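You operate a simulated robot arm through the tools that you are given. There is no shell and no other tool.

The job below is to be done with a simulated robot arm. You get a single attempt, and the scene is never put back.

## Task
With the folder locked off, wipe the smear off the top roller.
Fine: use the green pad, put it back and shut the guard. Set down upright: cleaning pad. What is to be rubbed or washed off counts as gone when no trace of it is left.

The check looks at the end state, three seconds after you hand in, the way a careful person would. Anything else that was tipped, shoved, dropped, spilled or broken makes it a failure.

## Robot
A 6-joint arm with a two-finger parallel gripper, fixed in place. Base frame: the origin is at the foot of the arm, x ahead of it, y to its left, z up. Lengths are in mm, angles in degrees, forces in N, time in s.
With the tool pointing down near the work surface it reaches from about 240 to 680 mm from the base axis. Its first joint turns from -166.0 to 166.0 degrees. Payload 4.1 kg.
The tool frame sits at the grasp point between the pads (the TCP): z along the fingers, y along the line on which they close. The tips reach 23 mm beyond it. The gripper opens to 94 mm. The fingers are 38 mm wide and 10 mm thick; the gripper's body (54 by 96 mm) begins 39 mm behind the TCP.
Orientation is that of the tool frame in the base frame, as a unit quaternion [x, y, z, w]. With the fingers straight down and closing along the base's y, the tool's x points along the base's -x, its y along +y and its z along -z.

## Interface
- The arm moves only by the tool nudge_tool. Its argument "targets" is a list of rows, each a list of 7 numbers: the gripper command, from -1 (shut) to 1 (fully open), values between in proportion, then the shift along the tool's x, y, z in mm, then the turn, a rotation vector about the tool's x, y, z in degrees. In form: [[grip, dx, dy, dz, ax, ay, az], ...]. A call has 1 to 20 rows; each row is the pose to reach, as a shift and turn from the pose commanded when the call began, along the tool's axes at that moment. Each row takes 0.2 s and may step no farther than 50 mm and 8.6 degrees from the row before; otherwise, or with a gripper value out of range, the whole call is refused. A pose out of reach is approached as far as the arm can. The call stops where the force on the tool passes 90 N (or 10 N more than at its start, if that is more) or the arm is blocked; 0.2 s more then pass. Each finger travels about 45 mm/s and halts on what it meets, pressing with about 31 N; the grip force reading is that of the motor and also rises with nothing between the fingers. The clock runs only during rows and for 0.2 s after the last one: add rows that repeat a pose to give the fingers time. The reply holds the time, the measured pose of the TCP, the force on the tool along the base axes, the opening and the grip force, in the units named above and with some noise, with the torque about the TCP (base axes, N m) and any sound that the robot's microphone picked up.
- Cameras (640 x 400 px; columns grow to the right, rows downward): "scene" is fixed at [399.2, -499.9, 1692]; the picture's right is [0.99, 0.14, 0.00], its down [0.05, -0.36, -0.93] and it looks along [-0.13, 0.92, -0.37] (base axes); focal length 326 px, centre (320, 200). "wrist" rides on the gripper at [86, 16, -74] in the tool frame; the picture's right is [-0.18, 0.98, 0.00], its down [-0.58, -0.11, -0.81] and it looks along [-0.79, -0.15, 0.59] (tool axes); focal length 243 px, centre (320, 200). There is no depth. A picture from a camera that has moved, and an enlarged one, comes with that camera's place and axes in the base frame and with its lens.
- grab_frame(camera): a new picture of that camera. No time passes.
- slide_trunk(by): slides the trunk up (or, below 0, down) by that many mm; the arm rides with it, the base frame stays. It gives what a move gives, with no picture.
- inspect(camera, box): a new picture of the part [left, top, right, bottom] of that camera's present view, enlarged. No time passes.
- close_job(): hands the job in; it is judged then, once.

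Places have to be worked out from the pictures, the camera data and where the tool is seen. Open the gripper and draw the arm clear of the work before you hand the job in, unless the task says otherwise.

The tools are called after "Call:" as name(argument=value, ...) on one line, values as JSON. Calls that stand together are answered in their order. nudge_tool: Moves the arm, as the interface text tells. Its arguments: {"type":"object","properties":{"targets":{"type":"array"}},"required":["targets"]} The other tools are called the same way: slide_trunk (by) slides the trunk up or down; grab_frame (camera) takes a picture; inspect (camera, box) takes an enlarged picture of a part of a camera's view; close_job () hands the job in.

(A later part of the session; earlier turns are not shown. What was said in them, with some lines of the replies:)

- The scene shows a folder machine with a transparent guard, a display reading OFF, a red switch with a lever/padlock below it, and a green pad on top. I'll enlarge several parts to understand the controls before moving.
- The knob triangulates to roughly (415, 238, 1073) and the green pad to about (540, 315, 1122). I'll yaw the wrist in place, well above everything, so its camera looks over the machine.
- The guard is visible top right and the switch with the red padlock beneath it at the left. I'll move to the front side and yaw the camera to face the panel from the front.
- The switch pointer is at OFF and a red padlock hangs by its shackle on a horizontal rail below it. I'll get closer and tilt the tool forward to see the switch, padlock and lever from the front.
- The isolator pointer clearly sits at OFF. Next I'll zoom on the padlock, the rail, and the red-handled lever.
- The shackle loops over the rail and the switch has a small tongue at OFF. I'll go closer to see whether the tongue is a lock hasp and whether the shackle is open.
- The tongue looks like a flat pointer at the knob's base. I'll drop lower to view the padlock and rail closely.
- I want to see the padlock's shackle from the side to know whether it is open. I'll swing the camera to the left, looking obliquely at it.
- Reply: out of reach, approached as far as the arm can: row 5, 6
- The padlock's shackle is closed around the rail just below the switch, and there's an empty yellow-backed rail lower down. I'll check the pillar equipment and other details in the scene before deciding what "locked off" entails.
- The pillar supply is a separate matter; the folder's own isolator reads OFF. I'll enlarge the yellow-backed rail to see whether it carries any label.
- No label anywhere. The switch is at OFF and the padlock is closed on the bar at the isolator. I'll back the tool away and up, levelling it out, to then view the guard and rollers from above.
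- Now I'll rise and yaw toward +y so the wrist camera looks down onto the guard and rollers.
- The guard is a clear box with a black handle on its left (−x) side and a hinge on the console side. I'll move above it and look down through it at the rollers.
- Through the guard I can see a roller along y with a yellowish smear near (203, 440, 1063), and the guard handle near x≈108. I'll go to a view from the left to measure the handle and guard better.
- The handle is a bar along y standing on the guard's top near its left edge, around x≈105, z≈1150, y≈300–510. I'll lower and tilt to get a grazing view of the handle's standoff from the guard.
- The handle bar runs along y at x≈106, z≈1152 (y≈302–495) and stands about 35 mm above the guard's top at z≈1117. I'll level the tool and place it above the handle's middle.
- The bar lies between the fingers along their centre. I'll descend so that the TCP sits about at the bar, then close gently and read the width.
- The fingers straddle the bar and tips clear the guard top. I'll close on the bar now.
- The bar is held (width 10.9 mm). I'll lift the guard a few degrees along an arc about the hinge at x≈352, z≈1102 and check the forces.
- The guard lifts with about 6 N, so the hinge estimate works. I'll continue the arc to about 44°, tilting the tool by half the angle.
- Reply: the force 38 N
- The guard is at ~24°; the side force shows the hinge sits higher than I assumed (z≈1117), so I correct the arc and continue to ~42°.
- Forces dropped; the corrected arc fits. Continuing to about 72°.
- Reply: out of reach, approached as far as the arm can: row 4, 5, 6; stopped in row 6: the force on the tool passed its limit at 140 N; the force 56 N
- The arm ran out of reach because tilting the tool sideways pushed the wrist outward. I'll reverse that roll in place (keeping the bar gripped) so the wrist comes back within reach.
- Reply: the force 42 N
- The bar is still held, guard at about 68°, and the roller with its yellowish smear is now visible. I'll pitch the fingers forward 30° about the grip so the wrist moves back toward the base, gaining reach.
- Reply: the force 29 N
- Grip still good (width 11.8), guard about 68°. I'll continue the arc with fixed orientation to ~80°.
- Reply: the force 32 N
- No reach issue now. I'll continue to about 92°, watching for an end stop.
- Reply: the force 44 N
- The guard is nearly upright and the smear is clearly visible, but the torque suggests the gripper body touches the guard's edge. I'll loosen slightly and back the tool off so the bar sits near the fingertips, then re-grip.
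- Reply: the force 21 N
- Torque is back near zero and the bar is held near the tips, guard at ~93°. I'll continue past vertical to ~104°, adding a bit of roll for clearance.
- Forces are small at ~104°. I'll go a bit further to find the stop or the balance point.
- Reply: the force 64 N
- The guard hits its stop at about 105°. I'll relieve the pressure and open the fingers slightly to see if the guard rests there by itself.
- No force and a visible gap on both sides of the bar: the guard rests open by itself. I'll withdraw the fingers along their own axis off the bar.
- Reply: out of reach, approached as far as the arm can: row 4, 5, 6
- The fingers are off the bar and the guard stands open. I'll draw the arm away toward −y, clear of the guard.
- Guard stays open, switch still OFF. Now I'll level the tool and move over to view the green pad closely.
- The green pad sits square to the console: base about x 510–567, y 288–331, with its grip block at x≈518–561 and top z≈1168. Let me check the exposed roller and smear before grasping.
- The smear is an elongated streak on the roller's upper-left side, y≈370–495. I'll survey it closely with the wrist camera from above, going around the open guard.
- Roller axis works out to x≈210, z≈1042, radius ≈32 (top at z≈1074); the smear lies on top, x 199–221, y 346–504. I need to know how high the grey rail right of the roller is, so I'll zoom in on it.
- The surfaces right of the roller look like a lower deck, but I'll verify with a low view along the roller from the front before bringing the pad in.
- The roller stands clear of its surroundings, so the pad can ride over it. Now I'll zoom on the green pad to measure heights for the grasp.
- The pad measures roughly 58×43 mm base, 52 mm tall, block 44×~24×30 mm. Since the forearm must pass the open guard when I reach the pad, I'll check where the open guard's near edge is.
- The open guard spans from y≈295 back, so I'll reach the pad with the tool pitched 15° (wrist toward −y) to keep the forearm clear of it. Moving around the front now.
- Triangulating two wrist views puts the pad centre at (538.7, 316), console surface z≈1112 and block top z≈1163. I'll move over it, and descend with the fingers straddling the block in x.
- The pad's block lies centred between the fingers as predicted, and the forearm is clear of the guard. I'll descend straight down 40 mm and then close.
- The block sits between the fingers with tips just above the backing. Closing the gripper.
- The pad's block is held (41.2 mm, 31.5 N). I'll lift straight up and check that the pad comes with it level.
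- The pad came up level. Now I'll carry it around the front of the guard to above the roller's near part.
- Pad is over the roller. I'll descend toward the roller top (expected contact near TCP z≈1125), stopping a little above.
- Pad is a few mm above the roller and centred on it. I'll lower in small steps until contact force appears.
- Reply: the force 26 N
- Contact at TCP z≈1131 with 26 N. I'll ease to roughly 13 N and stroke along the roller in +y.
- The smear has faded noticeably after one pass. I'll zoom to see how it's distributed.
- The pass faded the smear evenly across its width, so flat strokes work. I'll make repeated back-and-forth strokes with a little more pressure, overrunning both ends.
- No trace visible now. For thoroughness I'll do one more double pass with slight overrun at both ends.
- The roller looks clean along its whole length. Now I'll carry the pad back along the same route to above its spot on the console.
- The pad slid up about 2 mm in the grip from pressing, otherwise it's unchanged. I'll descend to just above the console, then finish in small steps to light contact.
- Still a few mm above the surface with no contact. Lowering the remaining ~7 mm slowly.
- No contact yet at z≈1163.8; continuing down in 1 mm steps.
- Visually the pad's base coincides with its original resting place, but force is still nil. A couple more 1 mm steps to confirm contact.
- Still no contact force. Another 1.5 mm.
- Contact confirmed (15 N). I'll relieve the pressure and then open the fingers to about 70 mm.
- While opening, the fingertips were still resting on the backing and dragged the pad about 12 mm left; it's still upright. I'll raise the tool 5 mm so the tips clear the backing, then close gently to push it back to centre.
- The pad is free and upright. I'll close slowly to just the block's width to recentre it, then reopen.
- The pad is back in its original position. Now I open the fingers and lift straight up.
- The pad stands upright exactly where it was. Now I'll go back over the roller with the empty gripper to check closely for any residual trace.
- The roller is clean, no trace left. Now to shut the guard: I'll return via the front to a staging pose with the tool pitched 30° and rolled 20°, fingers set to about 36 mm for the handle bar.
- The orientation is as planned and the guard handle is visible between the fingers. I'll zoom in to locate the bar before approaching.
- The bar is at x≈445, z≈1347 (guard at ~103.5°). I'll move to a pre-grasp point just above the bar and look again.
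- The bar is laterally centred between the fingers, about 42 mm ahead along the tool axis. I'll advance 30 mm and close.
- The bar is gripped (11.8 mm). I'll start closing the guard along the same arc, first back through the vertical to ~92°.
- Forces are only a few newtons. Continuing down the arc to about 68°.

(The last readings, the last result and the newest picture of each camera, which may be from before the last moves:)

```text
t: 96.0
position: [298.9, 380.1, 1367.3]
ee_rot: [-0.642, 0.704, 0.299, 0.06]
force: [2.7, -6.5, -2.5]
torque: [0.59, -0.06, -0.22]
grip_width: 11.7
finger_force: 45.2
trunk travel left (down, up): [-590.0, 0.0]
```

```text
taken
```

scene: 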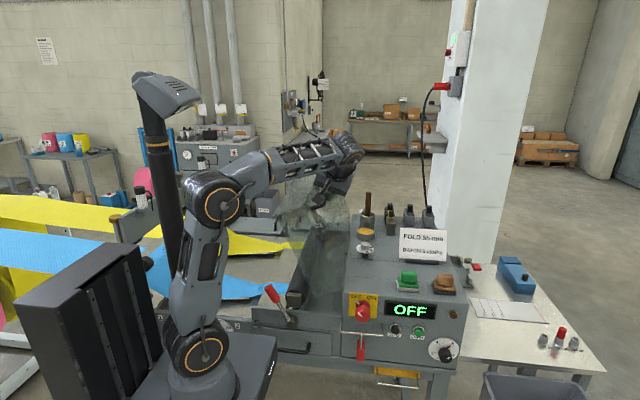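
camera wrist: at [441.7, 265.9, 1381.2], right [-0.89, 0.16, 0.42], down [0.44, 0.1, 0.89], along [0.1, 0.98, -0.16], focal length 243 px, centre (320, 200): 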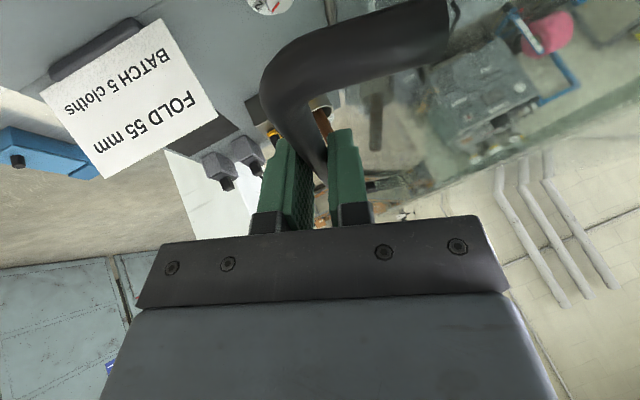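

All smooth so far. Continuing down to about 38°.

Call:
nudge_tool(targets=[[-1, 3.8, 10.5, 6.6, 0, 0, 0], [-1, 7.7, 21, 13.5, 0, 0, 0], [-1, 12, 30.7, 21, 0, 0, 0], [-1, 16.4, 40.2, 28.8, 0, 0, 0], [-1, 21.2, 48.9, 37.2, 0, 0, 0], [-1, 26.1, 57.4, 45.9, 0, 0, 0], [-1, 31.3, 65.1, 55, 0, 0, 0], [-1, 36.6, 72.6, 64.3, 0, 0, 0], [-1, 42.2, 79.2, 74.1, 0, 0, 0], [-1, 47.9, 85.5, 84.1, 0, 0, 0], [-1, 47.9, 85.5, 84.1, 0, 0, 0]])

```text
t: 98.5
position: [184.6, 379.8, 1305.8]
ee_rot: [-0.641, 0.705, 0.297, 0.062]
force: [4.9, -5.3, -2.8]
torque: [-0.06, -0.11, 0.2]
grip_width: 11.9
finger_force: 45.3
trunk travel left (down, up): [-590.0, 0.0]
```

Continuing down to about 14°.

Call:
nudge_tool(targets=[[-1, 5.9, 5.2, 10.4, 0, 0, 0], [-1, 11.9, 10.4, 20.9, 0, 0, 0], [-1, 18.1, 14.4, 31.7, 0, 0, 0], [-1, 24.3, 18.3, 42.5, 0, 0, 0], [-1, 30.6, 20.8, 53.6, 0, 0, 0], [-1, 37, 23.3, 64.7, 0, 0, 0], [-1, 43.5, 24.6, 76, 0, 0, 0], [-1, 49.9, 25.9, 87.3, 0, 0, 0], [-1, 49.9, 25.9, 87.3, 0, 0, 0]])

Call:
grab_frame(camera="scene")

Call:
grab_frame(camera="wrist")

```text
t: 100.5
position: [127.0, 380.6, 1219.9]
ee_rot: [-0.641, 0.704, 0.298, 0.062]
force: [5.1, -1.7, -1.1]
torque: [0.36, -0.11, -0.03]
grip_width: 11.5
finger_force: 44.7
trunk travel left (down, up): [-590.0, 0.0]
```

```text
taken
```

scene: 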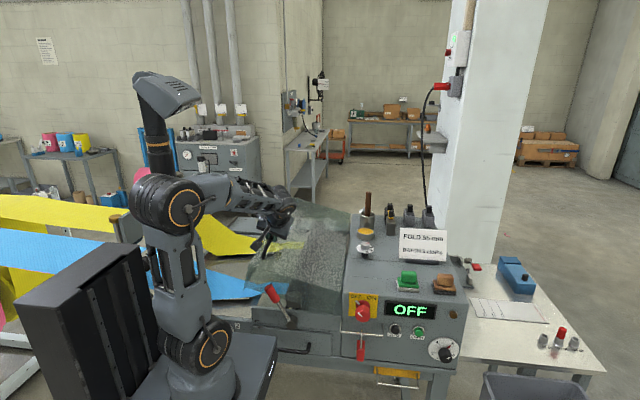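

```text
taken
camera wrist: at [118.2, 266.3, 1246.3], right [-0.89, 0.16, 0.42], down [0.44, 0.1, 0.89], along [0.1, 0.98, -0.16], focal length 243 px, centre (320, 200)
```

wrist: 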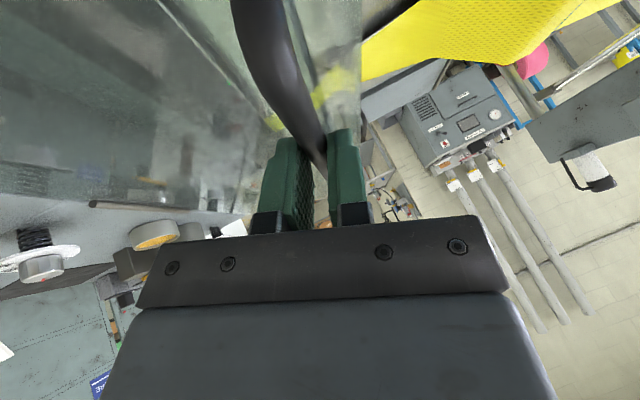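

Nearly shut (≈14°). Lowering the last stretch slowly.

Call:
nudge_tool(targets=[[-1, 6.5, -0.1, 11.3, 0, 0, 0], [-1, 13, -0.3, 22.7, 0, 0, 0], [-1, 17.3, -1.2, 30.2, 0, 0, 0], [-1, 21.6, -2, 37.8, 0, 0, 0], [-1, 23.7, -2.8, 41.5, 0, 0, 0], [-1, 25.8, -3.5, 45.2, 0, 0, 0], [-1, 28, -4.2, 49, 0, 0, 0], [-1, 30.1, -4.9, 52.7, 0, 0, 0], [-1, 30.1, -4.9, 52.7, 0, 0, 0]])

Call:
inspect(camera="scene", box=[220, 200, 380, 320])

```text
t: 102.5
position: [110.7, 379.1, 1161.3]
ee_rot: [-0.641, 0.705, 0.298, 0.061]
force: [11.7, -5.5, -0.5]
torque: [0.25, -0.23, 0.0]
grip_width: 11.7
finger_force: 45.1
trunk travel left (down, up): [-590.0, 0.0]
```

```text
3.33 times, centred on (300, 260) of scene
camera zoom: at [399.2, -499.9, 1692.0], right [0.99, 0.14, 0.0], down [0.05, -0.36, -0.93], along [-0.13, 0.92, -0.37], focal length 1088 px, centre (387, 0)
```

zoom: 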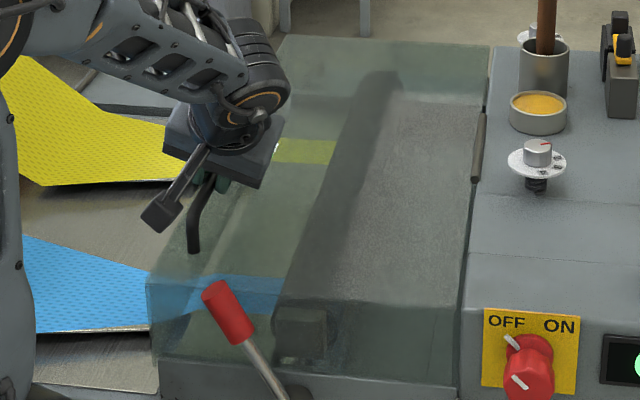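

The guard looks shut. I'll press down a couple of millimetres to confirm it's fully seated.

Call:
nudge_tool(targets=[[-1, 0.5, -0.3, 1, 0, 0, 0], [-1, 1.4, -1, 2.4, 0, 0, 0], [-1, 1.4, -1, 2.4, 0, 0, 0]])

```text
t: 103.2
position: [112.1, 378.7, 1160.4]
ee_rot: [-0.641, 0.704, 0.301, 0.064]
force: [11.4, -2.0, 27.2]
torque: [-0.77, -0.01, 0.25]
grip_width: 11.7
finger_force: 45.6
trunk travel left (down, up): [-590.0, 0.0]
```

Seated firmly (27 N reaction). I'll relieve the pressure, open the fingers and withdraw along the tool axis.

Call:
nudge_tool(targets=[[-1, -1, 0.7, -1.8, 0, 0, 0], [-0.6, -1, 0.7, -1.8, 0, 0, 0], [-0.2, -1, 0.7, -1.8, 0, 0, 0], [-0.2, -1, 0.7, -1.8, 0, 0, 0], [-0.2, -1, 0.7, -15, 0, 0, 0], [-0.2, -1, 0.7, -32, 0, 0, 0], [-0.2, -1, 0.7, -55, 0, 0, 0], [-0.2, -1, 0.7, -85, 0, 0, 0], [-0.2, -1, 0.7, -85, 0, 0, 0]])

Call:
grab_frame(camera="scene")

Call:
inspect(camera="scene", box=[220, 200, 380, 330])

```text
t: 105.2
position: [135.1, 338.5, 1227.3]
ee_rot: [-0.642, 0.704, 0.298, 0.061]
force: [-0.5, 0.6, 0.3]
torque: [-0.02, -0.01, -0.01]
grip_width: 37.6
finger_force: 0.1
trunk travel left (down, up): [-590.0, 0.0]
```

```text
taken
```

scene: 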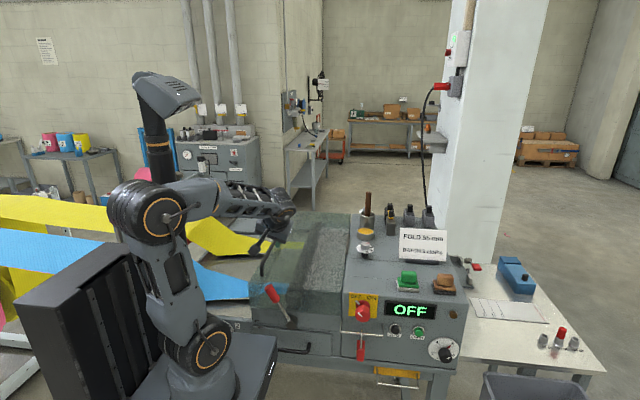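

```text
3.08 times, centred on (300, 265) of scene
camera zoom: at [399.2, -499.9, 1692.0], right [0.99, 0.14, 0.0], down [0.05, -0.36, -0.93], along [-0.13, 0.92, -0.37], focal length 1004 px, centre (382, 0)
```

zoom: 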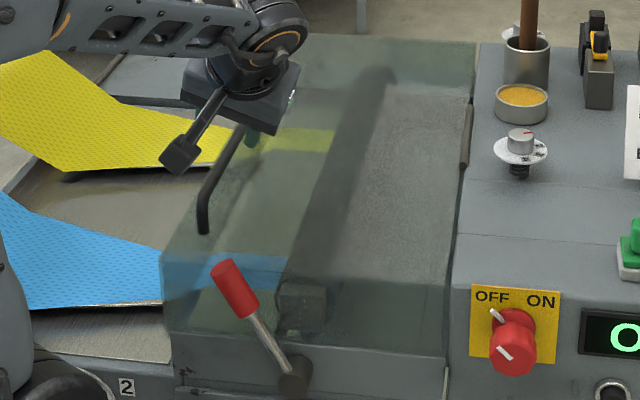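

The guard is shut. Before handing in I'll take another careful look at the switch and padlock to be sure the folder is locked off; moving back round to the front and levelling the tool.

Call:
nudge_tool(targets=[[-0.2, 23.7, -15, -33.1, 0, 0, 0], [0, 47.5, -30.1, -66.3, 3.9, 5.9, -1], [0.3, 71.2, -45.1, -99.4, 7.8, 11.8, -2], [0.6, 94.9, -60.2, -132.5, 11.8, 17.7, -3.1], [1, 105.7, -96.2, -153.9, 15.7, 23.6, -4.1], [1, 116.6, -132.2, -175.3, 19.6, 29.5, -5.1], [1, 127.4, -168.2, -196.6, 19.6, 29.5, -5.1], [1, 121.3, -207.7, -187.2, 19.6, 29.5, -5.1], [1, 115.2, -247.1, -177.8, 19.6, 29.5, -5.1], [1, 109.2, -286.6, -168.4, 19.6, 29.5, -5.1], [1, 109.2, -286.6, -168.4, 19.6, 29.5, -5.1]])

Call:
grab_frame(camera="wrist")

Call:
inspect(camera="wrist", box=[250, 0, 410, 140])

```text
t: 107.7
position: [435.7, 160.0, 1216.9]
ee_rot: [-0.706, 0.708, -0.001, 0.0]
force: [-0.5, -0.3, -0.1]
torque: [0.0, 0.0, 0.02]
grip_width: 93.8
finger_force: 0.1
trunk travel left (down, up): [-590.0, 0.0]
```

```text
taken
camera wrist: at [418.6, 73.3, 1289.8], right [-0.98, 0.19, 0.0], down [0.11, 0.58, 0.81], along [0.15, 0.79, -0.59], focal length 243 px, centre (320, 200)
```

wrist: 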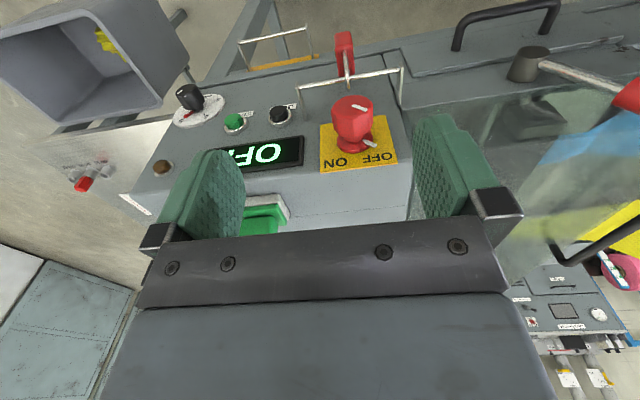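

```text
2.86 times, centred on (330, 70) of wrist
camera zoom: at [418.6, 73.3, 1289.8], right [-0.98, 0.19, 0.0], down [0.11, 0.58, 0.81], along [0.15, 0.79, -0.59], focal length 693 px, centre (291, 571)
```

zoom: 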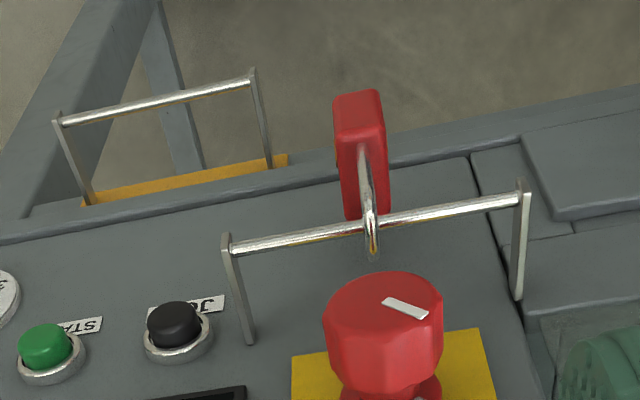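

Switch at OFF, padlock closed on the bar at the isolator, undisturbed; display OFF. I'll now draw the open gripper well clear of the machine and check the whole scene.

Call:
nudge_tool(targets=[[1, 33.3, 22.7, -22.2, 0, 0, 0], [1, 66.7, 45.3, -44.3, 0, 0, 0], [1, 100, 68, -66.5, 0, 0, 0], [1, 133.3, 90.7, -88.7, 0, 0, 0], [1, 166.7, 113.3, -110.8, 0, 0, 0], [1, 200, 136, -133, 0, 0, 0], [1, 200, 136, -133, 0, 0, 0]])

Call:
grab_frame(camera="scene")

Call:
inspect(camera="scene", box=[240, 180, 480, 380])

Call:
inspect(camera="scene", box=[240, 200, 360, 330])

```text
t: 109.2
position: [297.6, -38.6, 1351.1]
ee_rot: [-0.706, 0.708, -0.001, 0.0]
force: [-0.1, 0.2, 0.4]
torque: [0.01, -0.02, -0.03]
grip_width: 94.2
finger_force: 0.0
trunk travel left (down, up): [-590.0, 0.0]
```

```text
taken
```

scene: 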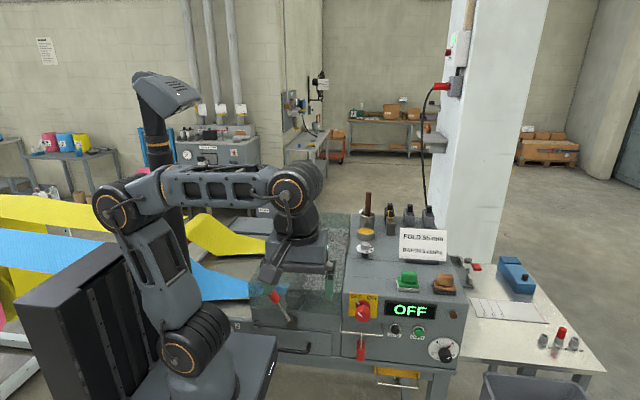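

```text
2.00 times, centred on (360, 280) of scene
camera zoom: at [399.2, -499.9, 1692.0], right [0.99, 0.14, 0.0], down [0.05, -0.36, -0.93], along [-0.13, 0.92, -0.37], focal length 653 px, centre (240, 40)
```

zoom: 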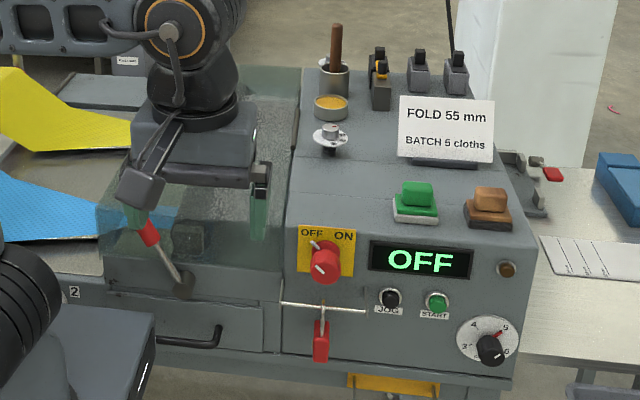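

```text
3.08 times, centred on (300, 265) of scene
camera zoom: at [399.2, -499.9, 1692.0], right [0.99, 0.14, 0.0], down [0.05, -0.36, -0.93], along [-0.13, 0.92, -0.37], focal length 1004 px, centre (382, 0)
```

zoom: 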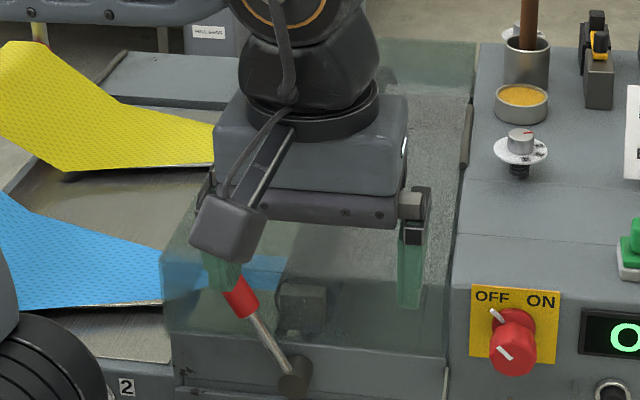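

Everything matches the start except the arm blocks the guard. I'll raise it to near the starting pose for a last unobstructed look.

Call:
nudge_tool(targets=[[1, -30, 13.7, -28.5, 0, 0, 0], [1, -70, 27.5, -57, 0, 0, 0], [1, -110, 41, -85.5, 0, 0, 0], [1, -150, 50, -110, 0, 0, 0], [1, -185, 54, -114, 0, 0, 0], [1, -185, 54, -114, 0, 0, 0]])

Call:
inspect(camera="scene", box=[240, 200, 380, 360])

Call:
grab_frame(camera="scene")

```text
refused: row 2 steps farther than a row can; nothing moved
```

```text
2.50 times, centred on (310, 280) of scene
camera zoom: at [399.2, -499.9, 1692.0], right [0.99, 0.14, 0.0], down [0.05, -0.36, -0.93], along [-0.13, 0.92, -0.37], focal length 816 px, centre (345, 0)
```

zoom: 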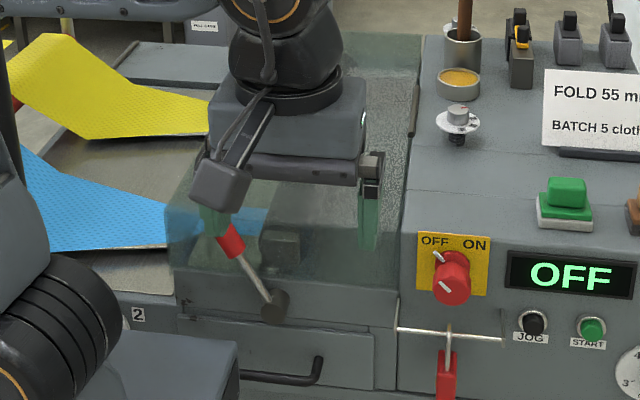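

```text
taken
```

scene: 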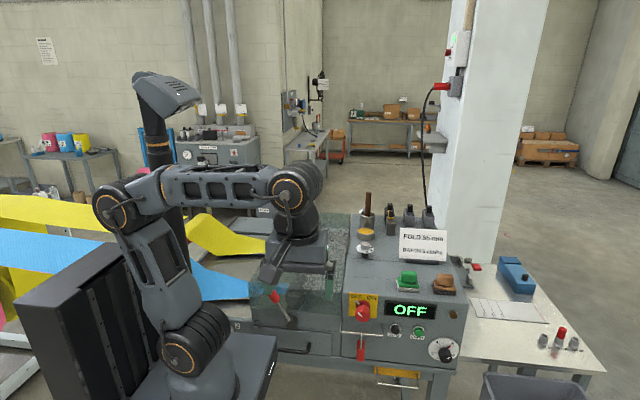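

The call was refused for too long a step; nothing moved. I'll repeat the raise with smaller steps.

Call:
nudge_tool(targets=[[1, -25, 9, -25, 0, 0, 0], [1, -55, 18, -50, 0, 0, 0], [1, -85, 27, -75, 0, 0, 0], [1, -115, 36, -95, 0, 0, 0], [1, -150, 45, -110, 0, 0, 0], [1, -185, 54, -114, 0, 0, 0], [1, -185, 54, -114, 0, 0, 0]])

Call:
grab_frame(camera="scene")

Call:
inspect(camera="scene", box=[240, 200, 380, 360])

```text
t: 110.8
position: [243.6, 145.2, 1463.9]
ee_rot: [-0.706, 0.708, 0.0, 0.001]
force: [0.3, -0.5, 0.2]
torque: [0.01, -0.02, 0.02]
grip_width: 94.2
finger_force: 0.0
trunk travel left (down, up): [-590.0, 0.0]
```

```text
taken
```

scene: 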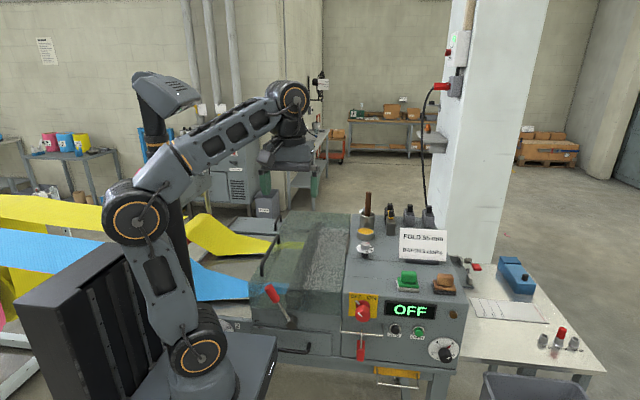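

```text
2.50 times, centred on (310, 280) of scene
camera zoom: at [399.2, -499.9, 1692.0], right [0.99, 0.14, 0.0], down [0.05, -0.36, -0.93], along [-0.13, 0.92, -0.37], focal length 816 px, centre (345, 0)
```

zoom: 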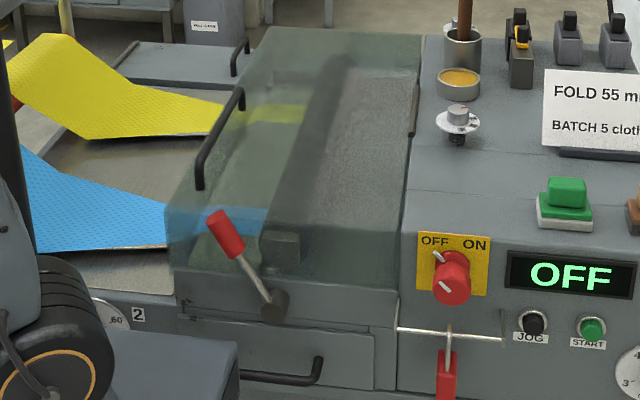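

The final view matches the start: guard shut, green pad upright in its place, switch OFF with the padlock in place. The only differences are that the roller is clean and the arm is clear with its gripper open. Handing in.

Call:
close_job()

```text
The job is handed in.
```

I wiped the smear off the top roller with the green pad, put the pad back upright in its place, and shut the guard. The job is handed in.

- **Roller:** I found no trace of the smear in a close look along the roller with the guard open, or in the view from the room camera afterwards.
- **Pad:** my first release dragged it about 12 mm to the left. I slid it back, and the camera now shows it where it stood at the start. It stayed upright the whole time.
- **Guard:** it is seated firmly, and it pushed back with about 27 N when I pressed on it.
- **Locked off:** I took the folder as already locked off and did not touch the switch or the padlock. The switch and display read OFF, and the red padlock is closed on the bar just below the switch. There is also an empty bar with a yellow plate lower down on the frame. If the padlock should have been moved to that bar, I did not do it.

The arm is clear of the machine with its gripper open, and nothing else in the final pictures looks moved.
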